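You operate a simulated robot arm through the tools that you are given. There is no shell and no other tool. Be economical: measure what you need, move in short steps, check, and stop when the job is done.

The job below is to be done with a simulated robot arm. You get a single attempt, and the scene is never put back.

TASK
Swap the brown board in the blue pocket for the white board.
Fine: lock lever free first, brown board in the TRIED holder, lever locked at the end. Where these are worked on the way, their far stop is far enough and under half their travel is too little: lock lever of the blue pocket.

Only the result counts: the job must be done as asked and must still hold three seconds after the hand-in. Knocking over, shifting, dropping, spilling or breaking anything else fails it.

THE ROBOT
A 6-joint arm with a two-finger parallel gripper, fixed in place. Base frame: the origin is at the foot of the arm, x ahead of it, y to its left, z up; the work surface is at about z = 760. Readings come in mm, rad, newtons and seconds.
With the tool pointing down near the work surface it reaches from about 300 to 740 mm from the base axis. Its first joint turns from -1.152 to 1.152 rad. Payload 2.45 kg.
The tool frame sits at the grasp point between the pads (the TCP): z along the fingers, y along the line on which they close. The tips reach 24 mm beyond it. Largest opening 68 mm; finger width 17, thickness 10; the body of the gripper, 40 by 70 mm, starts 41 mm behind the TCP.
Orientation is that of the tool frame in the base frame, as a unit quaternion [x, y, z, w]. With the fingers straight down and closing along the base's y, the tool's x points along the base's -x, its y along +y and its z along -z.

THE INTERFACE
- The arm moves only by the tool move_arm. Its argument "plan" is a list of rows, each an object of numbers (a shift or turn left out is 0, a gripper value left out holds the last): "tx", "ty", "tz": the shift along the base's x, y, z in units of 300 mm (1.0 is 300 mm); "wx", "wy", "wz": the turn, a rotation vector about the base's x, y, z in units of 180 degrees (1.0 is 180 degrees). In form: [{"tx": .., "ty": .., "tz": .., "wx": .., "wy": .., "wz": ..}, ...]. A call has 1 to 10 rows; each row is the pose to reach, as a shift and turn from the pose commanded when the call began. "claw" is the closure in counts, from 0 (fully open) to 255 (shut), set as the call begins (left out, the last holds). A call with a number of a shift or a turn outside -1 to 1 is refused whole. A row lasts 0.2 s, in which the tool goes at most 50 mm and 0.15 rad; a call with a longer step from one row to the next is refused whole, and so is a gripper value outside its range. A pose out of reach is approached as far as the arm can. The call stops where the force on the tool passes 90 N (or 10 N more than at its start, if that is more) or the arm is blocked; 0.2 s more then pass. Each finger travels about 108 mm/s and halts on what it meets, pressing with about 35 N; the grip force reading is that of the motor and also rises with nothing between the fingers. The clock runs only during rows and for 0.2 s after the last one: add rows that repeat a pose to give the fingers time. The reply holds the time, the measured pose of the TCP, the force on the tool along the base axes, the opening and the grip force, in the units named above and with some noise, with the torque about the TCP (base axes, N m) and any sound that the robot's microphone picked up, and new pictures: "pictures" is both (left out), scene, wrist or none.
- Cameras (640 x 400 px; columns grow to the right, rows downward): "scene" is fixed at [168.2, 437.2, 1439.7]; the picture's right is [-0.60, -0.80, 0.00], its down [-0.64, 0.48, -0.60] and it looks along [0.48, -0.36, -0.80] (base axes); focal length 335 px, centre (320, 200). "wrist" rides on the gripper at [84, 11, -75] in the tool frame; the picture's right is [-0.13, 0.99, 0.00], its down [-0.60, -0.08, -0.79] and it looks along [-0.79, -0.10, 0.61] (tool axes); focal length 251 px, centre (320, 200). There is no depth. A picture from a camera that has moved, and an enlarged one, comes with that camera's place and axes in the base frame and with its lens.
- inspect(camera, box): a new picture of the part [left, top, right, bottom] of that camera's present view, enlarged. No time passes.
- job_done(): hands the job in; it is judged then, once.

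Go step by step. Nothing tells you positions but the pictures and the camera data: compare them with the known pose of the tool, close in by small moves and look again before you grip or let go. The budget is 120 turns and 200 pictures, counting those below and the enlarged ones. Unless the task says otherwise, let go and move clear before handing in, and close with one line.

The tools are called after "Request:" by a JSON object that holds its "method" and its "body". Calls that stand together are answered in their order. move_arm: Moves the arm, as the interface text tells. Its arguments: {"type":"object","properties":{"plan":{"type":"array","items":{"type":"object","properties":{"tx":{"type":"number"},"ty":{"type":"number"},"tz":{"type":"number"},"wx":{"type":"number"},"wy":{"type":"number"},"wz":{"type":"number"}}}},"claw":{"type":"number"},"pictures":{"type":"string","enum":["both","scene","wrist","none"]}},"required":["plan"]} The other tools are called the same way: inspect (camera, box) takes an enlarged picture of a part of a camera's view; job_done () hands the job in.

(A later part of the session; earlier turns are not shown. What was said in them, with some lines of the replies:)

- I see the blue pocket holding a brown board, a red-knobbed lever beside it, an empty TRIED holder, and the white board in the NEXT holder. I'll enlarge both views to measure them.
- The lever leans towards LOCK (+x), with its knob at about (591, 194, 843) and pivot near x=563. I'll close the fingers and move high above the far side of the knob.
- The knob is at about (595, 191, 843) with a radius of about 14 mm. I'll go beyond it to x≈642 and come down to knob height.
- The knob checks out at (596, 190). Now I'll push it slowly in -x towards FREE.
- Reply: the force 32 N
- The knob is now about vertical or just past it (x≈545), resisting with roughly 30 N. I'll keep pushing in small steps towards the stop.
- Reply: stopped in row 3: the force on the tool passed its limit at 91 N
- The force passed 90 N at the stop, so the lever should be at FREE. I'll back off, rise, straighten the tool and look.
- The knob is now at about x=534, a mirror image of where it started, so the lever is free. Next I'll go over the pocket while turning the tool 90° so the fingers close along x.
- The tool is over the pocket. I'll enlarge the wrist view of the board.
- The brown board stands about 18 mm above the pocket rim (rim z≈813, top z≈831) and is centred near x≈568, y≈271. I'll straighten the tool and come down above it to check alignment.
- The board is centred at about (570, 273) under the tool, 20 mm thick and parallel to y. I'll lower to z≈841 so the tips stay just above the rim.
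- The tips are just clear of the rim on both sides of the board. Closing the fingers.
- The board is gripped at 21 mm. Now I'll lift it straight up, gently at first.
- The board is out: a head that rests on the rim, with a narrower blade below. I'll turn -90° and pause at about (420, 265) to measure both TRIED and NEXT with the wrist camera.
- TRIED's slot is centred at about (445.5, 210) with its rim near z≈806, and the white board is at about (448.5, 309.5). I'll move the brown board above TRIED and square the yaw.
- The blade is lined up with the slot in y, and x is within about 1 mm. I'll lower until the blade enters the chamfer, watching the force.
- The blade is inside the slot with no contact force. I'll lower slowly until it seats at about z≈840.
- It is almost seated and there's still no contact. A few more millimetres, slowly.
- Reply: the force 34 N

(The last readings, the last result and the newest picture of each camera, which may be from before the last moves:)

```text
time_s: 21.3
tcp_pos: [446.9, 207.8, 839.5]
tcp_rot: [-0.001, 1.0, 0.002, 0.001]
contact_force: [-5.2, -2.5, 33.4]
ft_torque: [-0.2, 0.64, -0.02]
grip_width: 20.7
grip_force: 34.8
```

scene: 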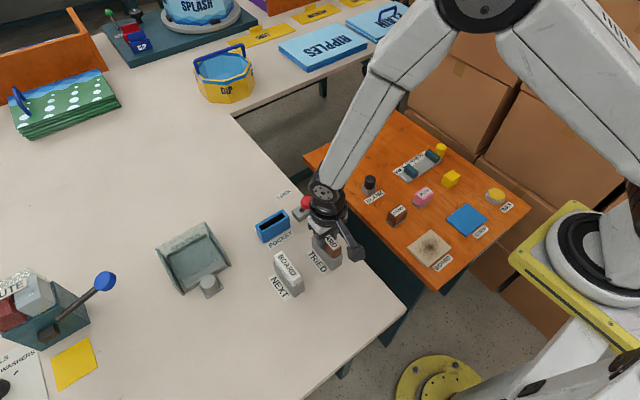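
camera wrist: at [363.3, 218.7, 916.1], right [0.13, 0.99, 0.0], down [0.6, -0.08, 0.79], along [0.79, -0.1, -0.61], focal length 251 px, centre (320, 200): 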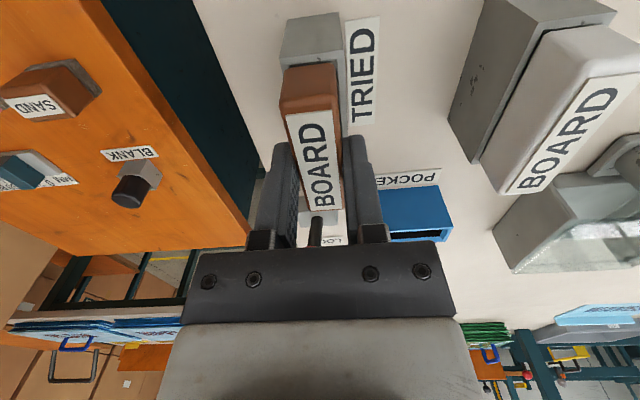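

It met the rim at z≈840, the same height as in the pocket, so it is seated. Releasing and rising.

Request:
{"method": "move_arm", "body": {"plan": [{"tz": 0.007}, {"tz": 0.007}, {"tz": 0.007}], "claw": 0, "pictures": "none"}}

Request:
{"method": "move_arm", "body": {"plan": [{"tz": 0.1}, {"tz": 0.25}, {"tz": 0.3, "ty": 0.1}, {"tz": 0.3, "ty": 0.2}, {"tz": 0.3, "ty": 0.333, "tx": 0.01}, {"tz": 0.3, "ty": 0.333, "tx": 0.01}]}}

Request:
{"method": "inspect", "body": {"camera": "wrist", "box": [260, 0, 380, 120]}}

Request:
{"method": "inspect", "body": {"camera": "scene", "box": [270, 190, 370, 290]}}

```text
time_s: 22.1
tcp_pos: [446.0, 208.3, 840.4]
tcp_rot: [-0.001, 1.0, 0.002, 0.001]
contact_force: [-0.7, -0.6, -0.1]
ft_torque: [0.02, -0.01, -0.02]
grip_width: 68.0
grip_force: 0.1
```

```text
time_s: 23.5
tcp_pos: [450.8, 308.1, 932.3]
tcp_rot: [-0.001, 1.0, 0.001, 0.0]
contact_force: [0.3, 0.1, 0.0]
ft_torque: [0.0, -0.01, 0.04]
grip_width: 67.7
grip_force: 0.0
camera wrist: at [366.5, 318.7, 1005.7], right [0.13, 0.99, 0.0], down [0.6, -0.08, 0.79], along [0.79, -0.1, -0.61], focal length 251 px, centre (320, 200)
```

scene: 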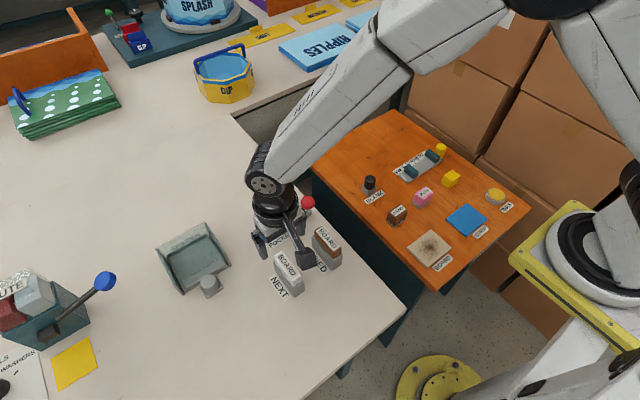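
wrist: 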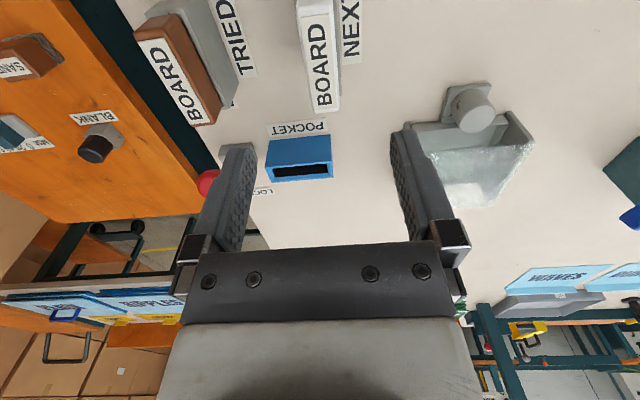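

```text
3.33 times, centred on (320, 60) of wrist
camera zoom: at [366.5, 318.7, 1005.7], right [0.13, 0.99, 0.0], down [0.6, -0.08, 0.79], along [0.79, -0.1, -0.61], focal length 838 px, centre (320, 667)
```

zoom: 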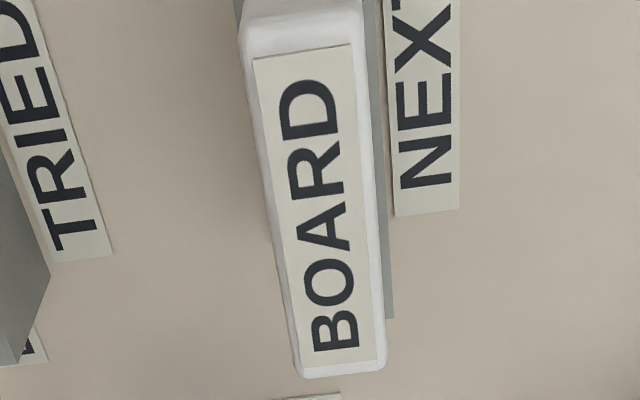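

```text
4.00 times, centred on (320, 240) of scene
camera zoom: at [168.2, 437.2, 1439.7], right [-0.6, -0.8, 0.0], down [-0.64, 0.48, -0.6], along [0.48, -0.36, -0.8], focal length 1339 px, centre (320, 40)
```

zoom: 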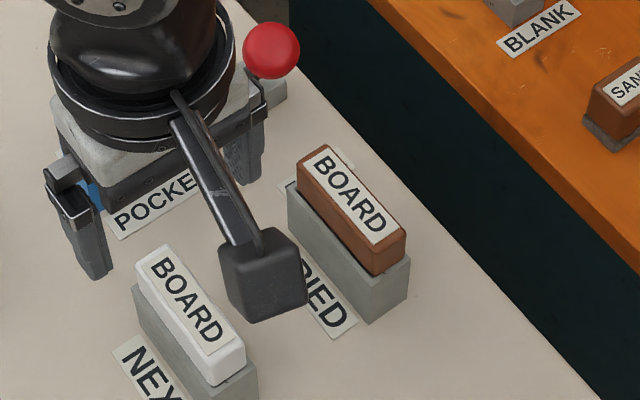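

The brown board sits flush in TRIED. The white board is centred at about (448.5, 309.5), so I'll lower the open gripper around it.

Request:
{"method": "move_arm", "body": {"plan": [{"tx": -0.003, "ty": 0.004, "tz": -0.14}, {"tx": -0.003, "ty": 0.004, "tz": -0.25}, {"tx": -0.003, "ty": 0.004, "tz": -0.3}, {"tx": -0.003, "ty": 0.004, "tz": -0.3}]}}

Request:
{"method": "inspect", "body": {"camera": "wrist", "box": [230, 60, 410, 200]}}

Request:
{"method": "inspect", "body": {"camera": "scene", "box": [250, 210, 350, 310]}}

```text
time_s: 24.5
tcp_pos: [446.6, 311.0, 841.3]
tcp_rot: [-0.001, 1.0, 0.003, -0.001]
contact_force: [0.4, -1.4, 0.4]
ft_torque: [-0.01, 0.04, -0.02]
grip_width: 68.1
grip_force: 0.0
camera wrist: at [364.1, 321.6, 915.6], right [0.13, 0.99, 0.0], down [0.6, -0.08, 0.79], along [0.79, -0.1, -0.61], focal length 251 px, centre (320, 200)
```

scene: 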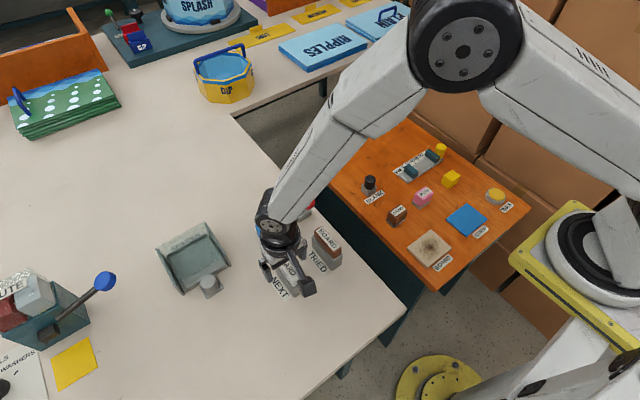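
wrist: 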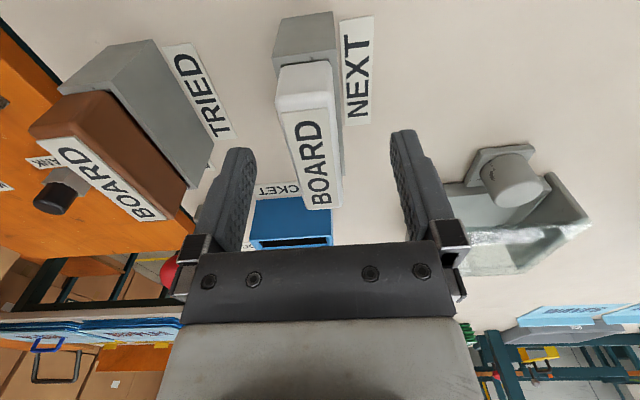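

```text
2.86 times, centred on (320, 130) of wrist
camera zoom: at [364.1, 321.6, 915.6], right [0.13, 0.99, 0.0], down [0.6, -0.08, 0.79], along [0.79, -0.1, -0.61], focal length 718 px, centre (320, 400)
```

zoom: 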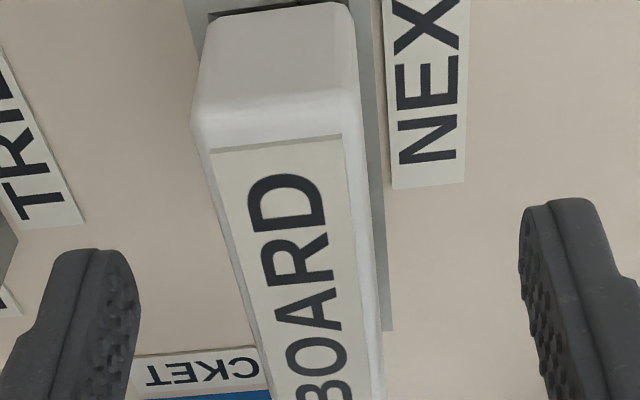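

```text
4.00 times, centred on (300, 260) of scene
camera zoom: at [168.2, 437.2, 1439.7], right [-0.6, -0.8, 0.0], down [-0.64, 0.48, -0.6], along [0.48, -0.36, -0.8], focal length 1339 px, centre (400, -40)
```

zoom: 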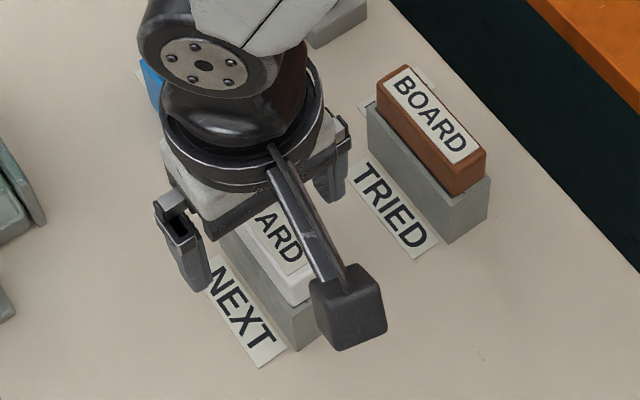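

The view nearly matches the brown-board grasp, about 1 mm off in y. I'll shift by 1 mm and close.

Request:
{"method": "move_arm", "body": {"plan": [{"ty": -0.004}, {"ty": -0.004}, {"ty": -0.004}, {"ty": -0.004}], "claw": 255, "pictures": "wrist"}}

Request:
{"method": "inspect", "body": {"camera": "wrist", "box": [230, 60, 410, 200]}}

```text
time_s: 25.5
tcp_pos: [448.1, 308.9, 839.7]
tcp_rot: [0.0, 1.0, 0.0, 0.001]
contact_force: [-0.7, -0.2, -0.6]
ft_torque: [-0.02, 0.01, 0.03]
grip_width: 20.8
grip_force: 34.8
camera wrist: at [364.7, 320.3, 915.7], right [0.13, 0.99, 0.0], down [0.6, -0.08, 0.79], along [0.79, -0.1, -0.61], focal length 251 px, centre (320, 200)
```

wrist: 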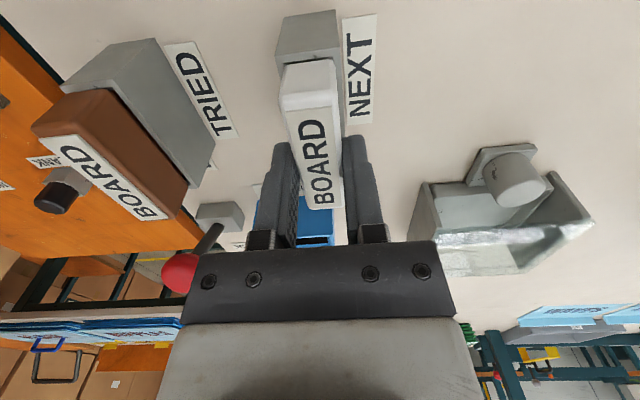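

```text
2.86 times, centred on (320, 130) of wrist
camera zoom: at [364.7, 320.3, 915.7], right [0.13, 0.99, 0.0], down [0.6, -0.08, 0.79], along [0.79, -0.1, -0.61], focal length 718 px, centre (320, 400)
```

zoom: 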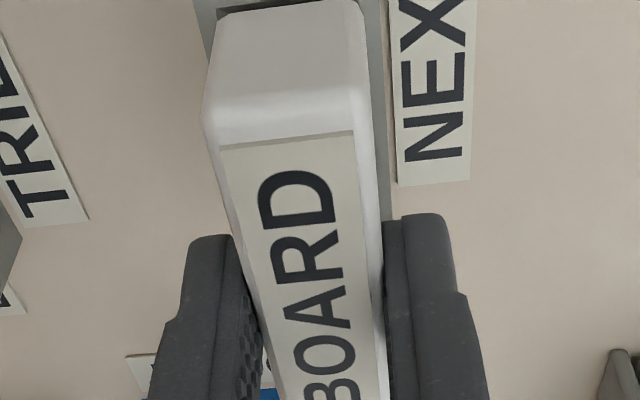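

The white board is gripped at 20.8 mm. Now I'll lift it straight up.

Request:
{"method": "move_arm", "body": {"plan": [{"tz": 0.03}, {"tz": 0.08}, {"tz": 0.15}, {"tz": 0.25}, {"tz": 0.37}, {"tz": 0.37}], "pictures": "none"}}

Request:
{"method": "move_arm", "body": {"plan": [{"tx": 0.04, "ty": -0.012, "wz": 0.046}, {"tx": 0.081, "ty": -0.023, "wz": 0.092}, {"tx": 0.121, "ty": -0.035, "wz": 0.138}, {"tx": 0.162, "ty": -0.047, "wz": 0.184}, {"tx": 0.202, "ty": -0.058, "wz": 0.23}, {"tx": 0.243, "ty": -0.07, "wz": 0.276}, {"tx": 0.283, "ty": -0.082, "wz": 0.322}, {"tx": 0.324, "ty": -0.093, "wz": 0.368}, {"tx": 0.364, "ty": -0.105, "wz": 0.414}, {"tx": 0.405, "ty": -0.117, "wz": 0.46}], "pictures": "none"}}

Request:
{"method": "move_arm", "body": {"plan": [{"wz": 0.04}, {"wz": 0.04}, {"wz": 0.04}]}}

Request:
{"method": "inspect", "body": {"camera": "wrist", "box": [260, 0, 380, 120]}}

```text
time_s: 26.9
tcp_pos: [449.7, 309.8, 951.9]
tcp_rot: [-0.001, 1.0, 0.001, 0.001]
contact_force: [0.3, -0.2, -0.2]
ft_torque: [-0.02, 0.0, -0.01]
grip_width: 20.7
grip_force: 34.9
```

```text
time_s: 29.1
tcp_pos: [569.7, 273.1, 951.2]
tcp_rot: [-0.662, 0.749, 0.001, -0.001]
contact_force: [0.1, 0.3, -0.4]
ft_torque: [-0.01, -0.01, 0.02]
grip_width: 20.6
grip_force: 34.6
```

```text
time_s: 29.9
tcp_pos: [570.4, 273.9, 953.3]
tcp_rot: [0.707, -0.707, -0.001, 0.001]
contact_force: [-0.6, 0.3, -0.7]
ft_torque: [-0.02, 0.02, 0.01]
grip_width: 20.9
grip_force: 35.1
camera wrist: at [559.9, 189.7, 1026.8], right [-0.99, 0.13, 0.0], down [0.08, 0.6, 0.79], along [0.1, 0.79, -0.61], focal length 251 px, centre (320, 200)
```

scene: 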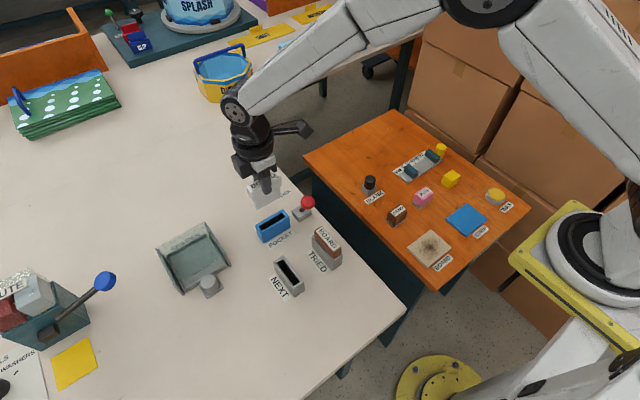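
wrist: 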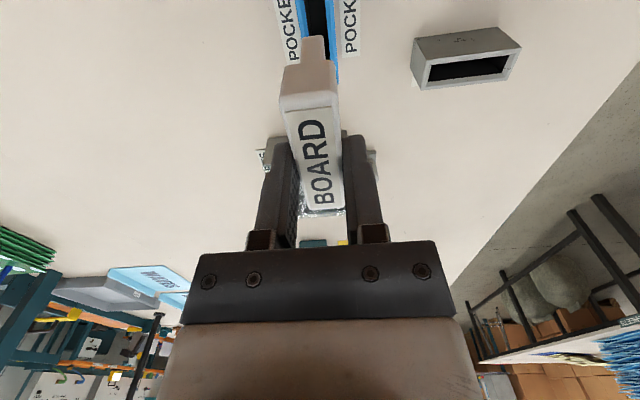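

```text
3.33 times, centred on (320, 60) of wrist
camera zoom: at [559.9, 189.7, 1026.8], right [-0.99, 0.13, 0.0], down [0.08, 0.6, 0.79], along [0.1, 0.79, -0.61], focal length 838 px, centre (320, 667)
```

zoom: 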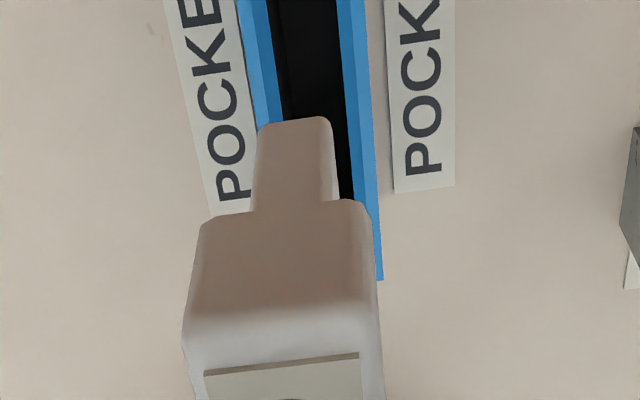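

The blade lines up with the pocket slot (x≈570). I'll lower part-way and check.

Request:
{"method": "move_arm", "body": {"plan": [{"tz": -0.12}, {"tz": -0.22}, {"tz": -0.26}, {"tz": -0.26}]}}

Request:
{"method": "inspect", "body": {"camera": "wrist", "box": [260, 0, 380, 120]}}

Request:
{"method": "inspect", "body": {"camera": "scene", "box": [235, 170, 335, 270]}}

```text
time_s: 30.9
tcp_pos: [570.0, 274.0, 874.4]
tcp_rot: [0.708, -0.706, 0.0, 0.001]
contact_force: [1.0, -0.7, 0.3]
ft_torque: [0.04, 0.03, 0.03]
grip_width: 20.6
grip_force: 35.1
camera wrist: at [560.2, 189.2, 948.3], right [-0.99, 0.13, 0.0], down [0.08, 0.6, 0.79], along [0.1, 0.79, -0.61], focal length 251 px, centre (320, 200)
```

scene: 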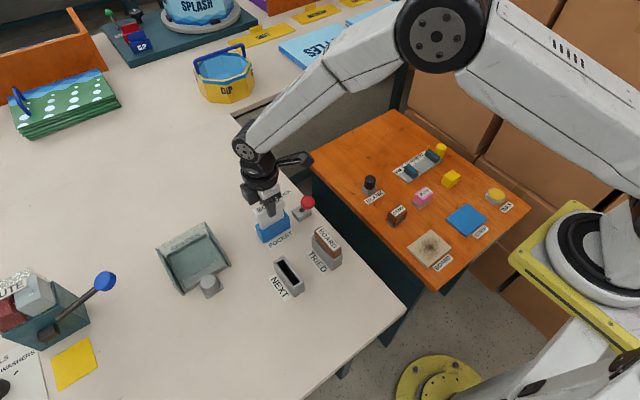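
wrist: 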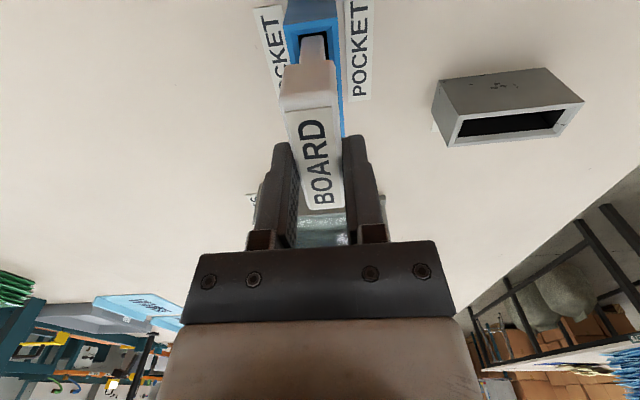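

```text
3.33 times, centred on (320, 60) of wrist
camera zoom: at [560.2, 189.2, 948.3], right [-0.99, 0.13, 0.0], down [0.08, 0.6, 0.79], along [0.1, 0.79, -0.61], focal length 838 px, centre (320, 667)
```

zoom: 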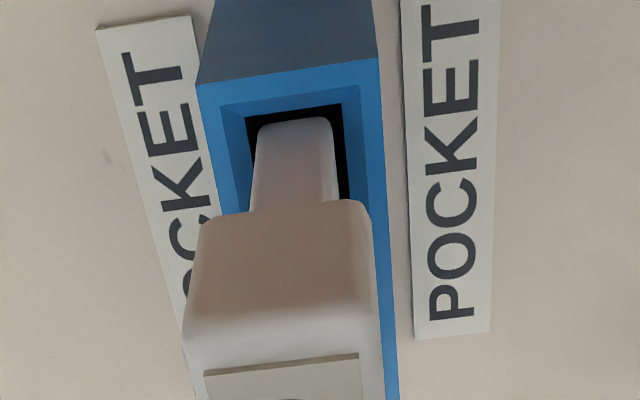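

```text
4.00 times, centred on (285, 220) of scene
camera zoom: at [168.2, 437.2, 1439.7], right [-0.6, -0.8, 0.0], down [-0.64, 0.48, -0.6], along [0.48, -0.36, -0.8], focal length 1339 px, centre (460, 120)
```

zoom: 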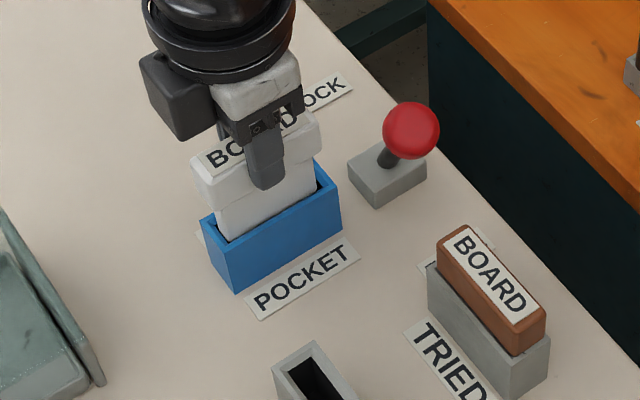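

The blade is centred in the slot opening. I'll lower gently until it seats.

Request:
{"method": "move_arm", "body": {"plan": [{"tz": -0.03}, {"tz": -0.055}, {"tz": -0.075}, {"tz": -0.09}, {"tz": -0.1}, {"tz": -0.108}, {"tz": -0.113}, {"tz": -0.113}]}}

Request:
{"method": "inspect", "body": {"camera": "scene", "box": [235, 170, 335, 270]}}

```text
time_s: 32.7
tcp_pos: [571.4, 275.8, 840.9]
tcp_rot: [0.708, -0.706, -0.001, 0.0]
contact_force: [-11.8, -6.4, 28.5]
ft_torque: [-0.11, 0.28, -0.01]
grip_width: 21.0
grip_force: 35.3
camera wrist: at [560.3, 190.2, 915.0], right [-0.99, 0.13, 0.0], down [0.08, 0.6, 0.79], along [0.1, 0.79, -0.61], focal length 251 px, centre (320, 200)
```

scene: 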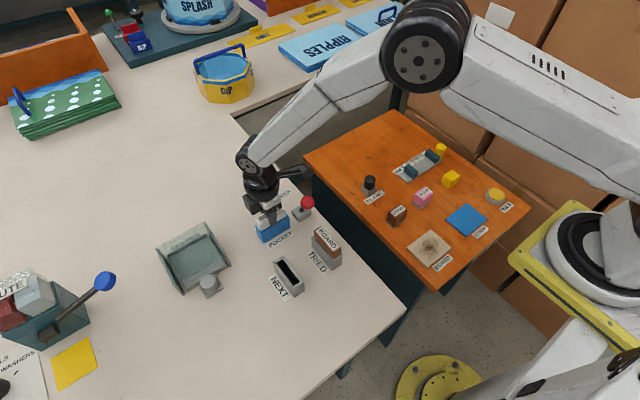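
wrist: 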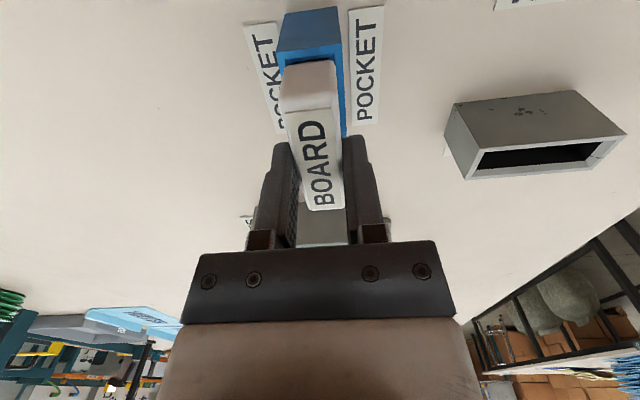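

```text
4.00 times, centred on (285, 220) of scene
camera zoom: at [167.4, 436.8, 1440.0], right [-0.6, -0.8, 0.0], down [-0.64, 0.48, -0.6], along [0.48, -0.36, -0.8], focal length 1339 px, centre (460, 120)
```

zoom: 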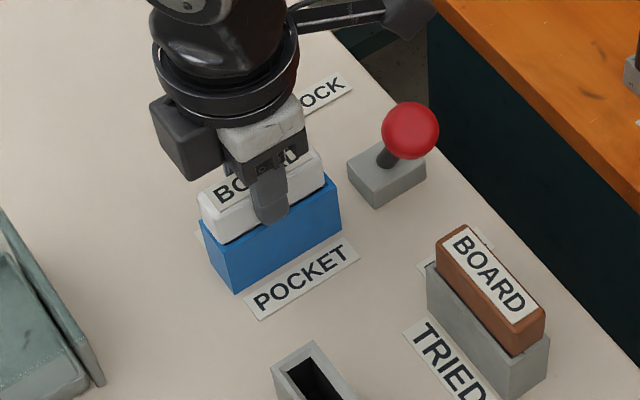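

The white board is seated, meeting the rim at z≈840. I'll release, rise, and turn back while moving towards the lever.

Request:
{"method": "move_arm", "body": {"plan": [{"tz": 0.005}, {"tz": 0.005}, {"tz": 0.005}, {"tz": 0.005}], "claw": 0, "pictures": "none"}}

Request:
{"method": "move_arm", "body": {"plan": [{"tz": 0.1}, {"tz": 0.23}, {"tz": 0.35}, {"tz": 0.35}]}}

Request:
{"method": "inspect", "body": {"camera": "scene", "box": [235, 170, 335, 270]}}

```text
time_s: 33.7
tcp_pos: [570.2, 275.2, 840.4]
tcp_rot: [0.707, -0.707, -0.002, 0.002]
contact_force: [1.0, -0.3, 0.3]
ft_torque: [-0.01, 0.03, -0.01]
grip_width: 68.1
grip_force: 0.1
```

```text
time_s: 34.7
tcp_pos: [570.9, 273.1, 947.5]
tcp_rot: [0.708, -0.706, -0.001, 0.001]
contact_force: [-0.2, -0.2, -0.5]
ft_torque: [-0.01, -0.02, -0.04]
grip_width: 68.0
grip_force: 0.2
camera wrist: at [560.9, 189.1, 1022.8], right [-0.99, 0.13, 0.0], down [0.08, 0.6, 0.79], along [0.1, 0.79, -0.61], focal length 251 px, centre (320, 200)
```

scene: 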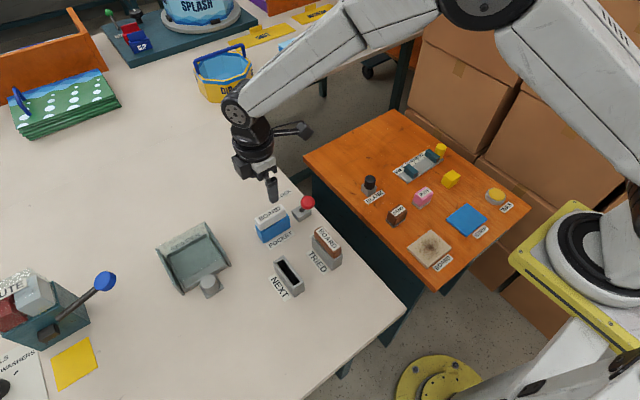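
wrist: 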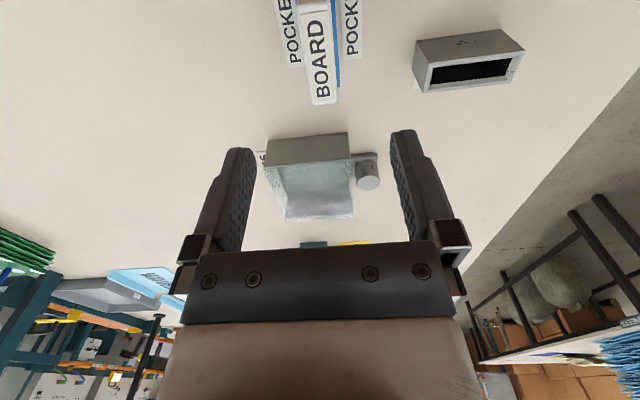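

```text
4.00 times, centred on (285, 220) of scene
camera zoom: at [168.2, 437.2, 1439.7], right [-0.6, -0.8, 0.0], down [-0.64, 0.48, -0.6], along [0.48, -0.36, -0.8], focal length 1339 px, centre (460, 120)
```

zoom: 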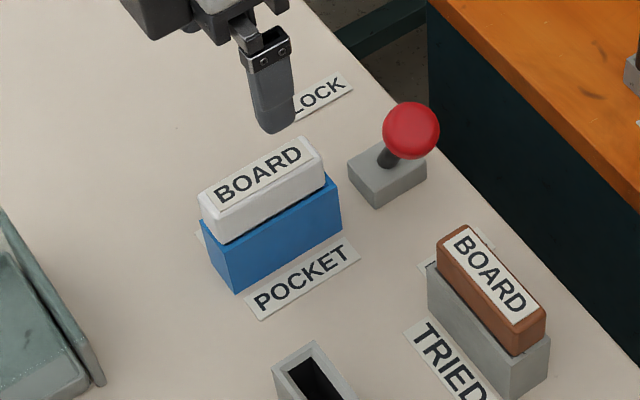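

The white board is home in the pocket. Next I'll turn back, close the fingers, and move above the -x side of the knob.

Request:
{"method": "move_arm", "body": {"plan": [{"tx": -0.024, "ty": -0.026, "wz": -0.046}, {"tx": -0.048, "ty": -0.052, "wz": -0.092}, {"tx": -0.072, "ty": -0.078, "wz": -0.138}, {"tx": -0.096, "ty": -0.104, "wz": -0.184}, {"tx": -0.12, "ty": -0.13, "wz": -0.23}, {"tx": -0.144, "ty": -0.156, "wz": -0.276}, {"tx": -0.168, "ty": -0.182, "wz": -0.322}, {"tx": -0.192, "ty": -0.208, "wz": -0.368}, {"tx": -0.216, "ty": -0.234, "wz": -0.414}, {"tx": -0.24, "ty": -0.26, "wz": -0.46}], "claw": 255, "pictures": "none"}}

Request:
{"method": "move_arm", "body": {"plan": [{"wz": -0.04}, {"wz": -0.04}]}}

```text
time_s: 36.9
tcp_pos: [498.0, 196.9, 946.3]
tcp_rot: [-0.063, 0.998, 0.002, -0.001]
contact_force: [0.3, -0.8, 0.0]
ft_torque: [0.02, 0.0, 0.02]
grip_width: 0.1
grip_force: 23.4
```

```text
time_s: 37.5
tcp_pos: [498.7, 195.8, 944.5]
tcp_rot: [0.0, 1.0, 0.002, 0.001]
contact_force: [-0.2, -0.7, 0.3]
ft_torque: [0.03, -0.01, 0.01]
grip_width: 0.0
grip_force: 22.9
camera wrist: at [414.5, 206.7, 1020.3], right [0.13, 0.99, 0.0], down [0.6, -0.08, 0.79], along [0.79, -0.1, -0.61], focal length 251 px, centre (320, 200)
```

scene: 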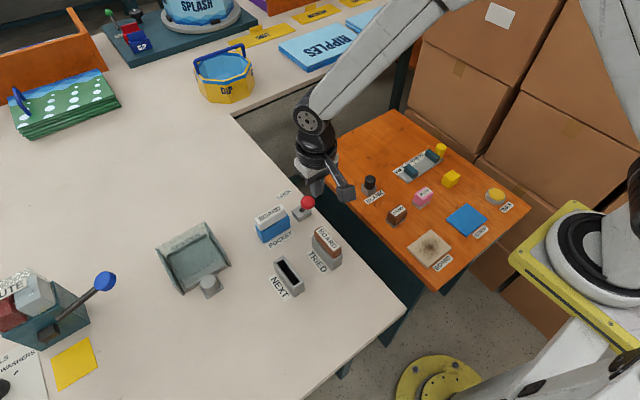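
wrist: 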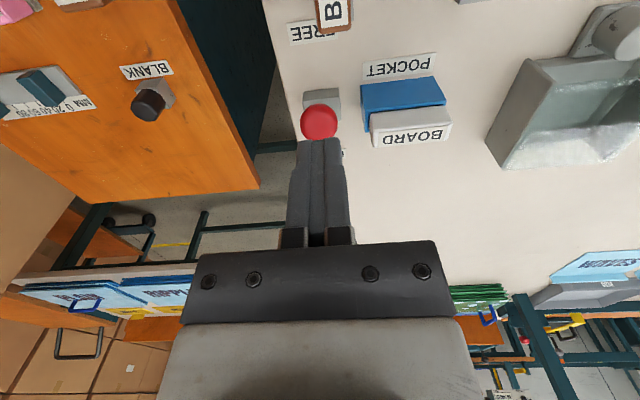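

The knob is at about (538, 191). I'll descend on its -x side at x≈500, clear of TRIED.

Request:
{"method": "move_arm", "body": {"plan": [{"tx": 0.005, "ty": -0.017, "tz": -0.1}, {"tx": 0.005, "ty": -0.017, "tz": -0.22}, {"tx": 0.005, "ty": -0.017, "tz": -0.317}, {"tx": 0.005, "ty": -0.017, "tz": -0.317}]}}

Request:
{"method": "inspect", "body": {"camera": "scene", "box": [270, 170, 370, 270]}}

```text
time_s: 38.5
tcp_pos: [500.1, 191.1, 852.0]
tcp_rot: [-0.001, 1.0, 0.002, 0.0]
contact_force: [0.7, -0.7, 0.0]
ft_torque: [-0.03, 0.04, -0.02]
grip_width: 0.1
grip_force: 23.8
camera wrist: at [417.1, 202.1, 926.2], right [0.13, 0.99, 0.0], down [0.6, -0.08, 0.79], along [0.79, -0.1, -0.61], focal length 251 px, centre (320, 200)
```

scene: 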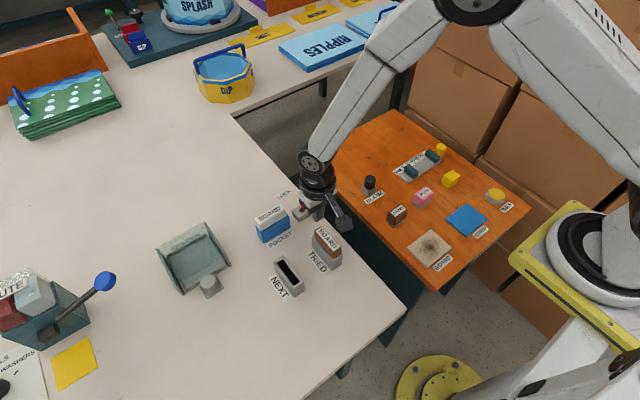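
wrist: 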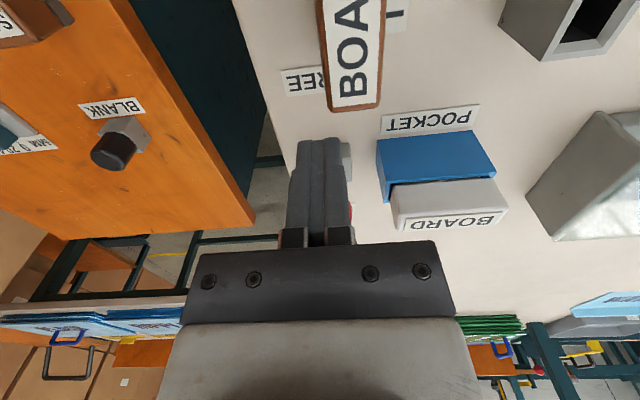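

```text
4.00 times, centred on (320, 220) of scene
camera zoom: at [168.2, 437.2, 1439.7], right [-0.6, -0.8, 0.0], down [-0.64, 0.48, -0.6], along [0.48, -0.36, -0.8], focal length 1339 px, centre (320, 120)
```

zoom: 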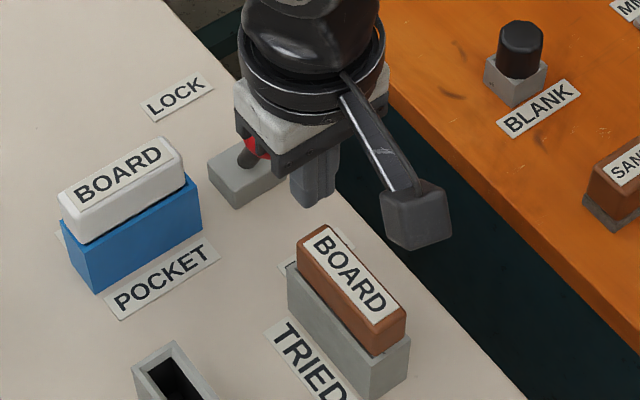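

The finger sits behind the knob. Now I'll push in +x towards LOCK.

Request:
{"method": "move_arm", "body": {"plan": [{"tx": 0.03, "ty": 0.007}, {"tx": 0.07, "ty": 0.007}, {"tx": 0.11, "ty": 0.007}, {"tx": 0.15, "ty": 0.007}, {"tx": 0.19, "ty": 0.007}, {"tx": 0.22, "ty": 0.007}, {"tx": 0.235, "ty": 0.007}]}}

```text
time_s: 40.1
tcp_pos: [570.5, 193.2, 851.2]
tcp_rot: [-0.001, 1.0, 0.001, 0.0]
contact_force: [-0.3, 0.4, 0.6]
ft_torque: [0.0, 0.0, 0.0]
grip_width: 0.0
grip_force: 23.2
camera wrist: at [486.2, 203.8, 925.7], right [0.13, 0.99, 0.0], down [0.6, -0.08, 0.79], along [0.79, -0.1, -0.61], focal length 251 px, centre (320, 200)
```

scene: 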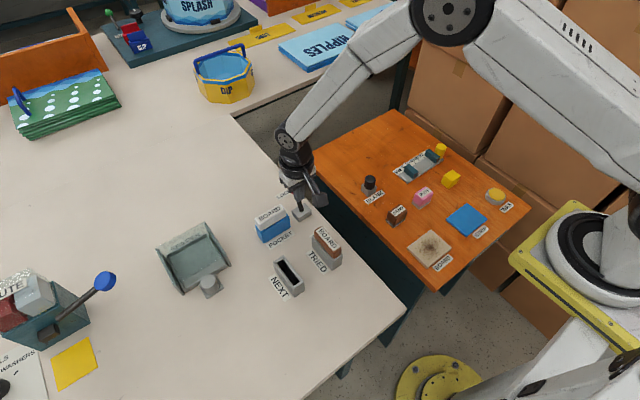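
wrist: 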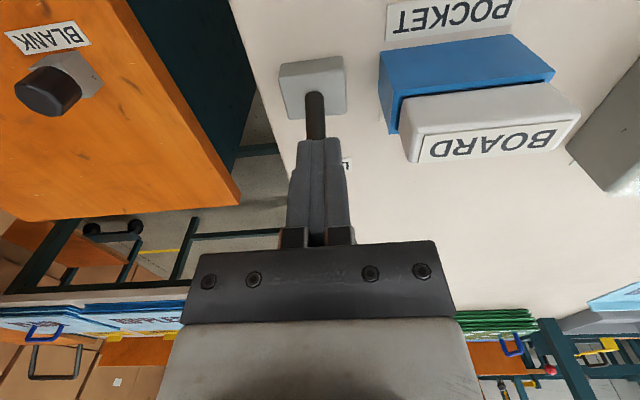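

There's no force now, so the lever has probably snapped over centre to its LOCK stop. I'll nudge a little further to confirm it.

Request:
{"method": "move_arm", "body": {"plan": [{"tx": 0.015}, {"tx": 0.03}, {"tx": 0.04}], "pictures": "none"}}

```text
time_s: 40.9
tcp_pos: [575.7, 194.1, 849.9]
tcp_rot: [-0.001, 1.0, -0.002, -0.008]
contact_force: [-43.8, 7.9, 14.1]
ft_torque: [0.13, 0.3, -0.03]
grip_width: 0.0
grip_force: 23.9
```

The lever is firm against its LOCK stop. I'll back off, rise clear and check.

Request:
{"method": "move_arm", "body": {"plan": [{"tx": -0.08}, {"tx": -0.1, "tz": 0.13}, {"tx": -0.1, "tz": 0.29}, {"tx": -0.25, "tz": 0.35}, {"tx": -0.4, "tz": 0.4}, {"tx": -0.55, "tz": 0.4}, {"tx": -0.7, "tz": 0.4}, {"tx": -0.7, "tz": 0.4}]}}

Request:
{"method": "inspect", "body": {"camera": "scene", "box": [230, 170, 360, 310]}}

```text
time_s: 42.7
tcp_pos: [370.6, 194.9, 971.4]
tcp_rot: [0.0, 1.0, 0.002, 0.001]
contact_force: [0.1, 0.2, 0.5]
ft_torque: [0.05, 0.0, 0.0]
grip_width: 0.0
grip_force: 23.4
camera wrist: at [288.1, 205.2, 1047.5], right [0.13, 0.99, 0.0], down [0.6, -0.08, 0.79], along [0.79, -0.1, -0.61], focal length 251 px, centre (320, 200)
```

scene: 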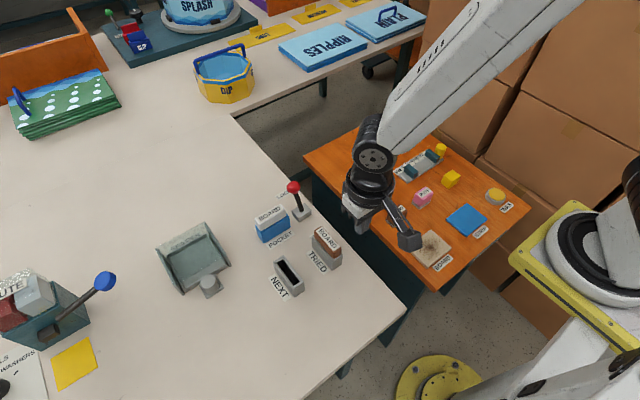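
wrist: 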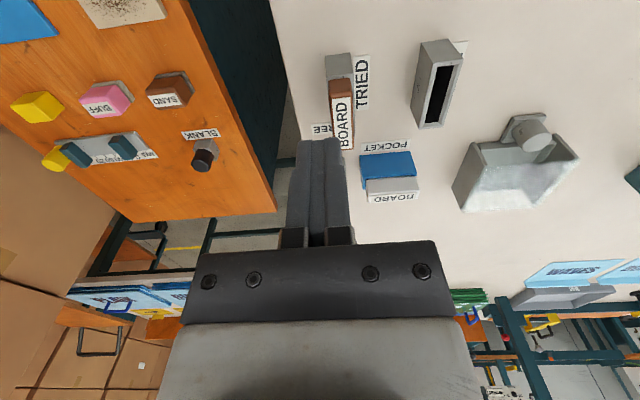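

```text
2.86 times, centred on (295, 240) of scene
camera zoom: at [168.2, 437.2, 1439.7], right [-0.6, -0.8, 0.0], down [-0.64, 0.48, -0.6], along [0.48, -0.36, -0.8], focal length 956 px, centre (391, 86)
```

zoom: 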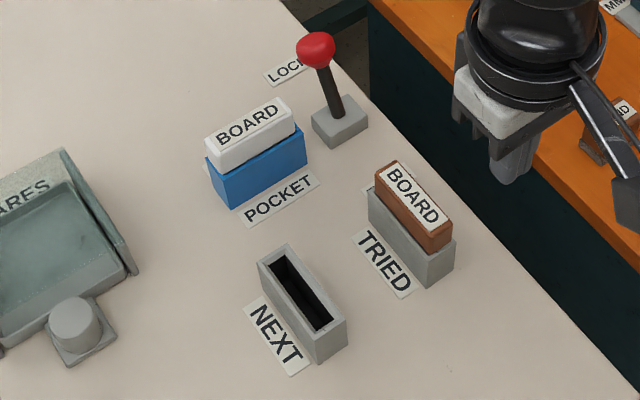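

The lever is back at its starting LOCK position, the white board is seated in the pocket, and the brown board is seated in TRIED. The arm is clear, so I'm handing in.

Request:
{"method": "job_done", "body": {}}

```text
The job is handed in.
```

I freed the lock lever, put the brown board in TRIED and the white board in the blue pocket, locked the lever again, and handed the job in with the arm clear.
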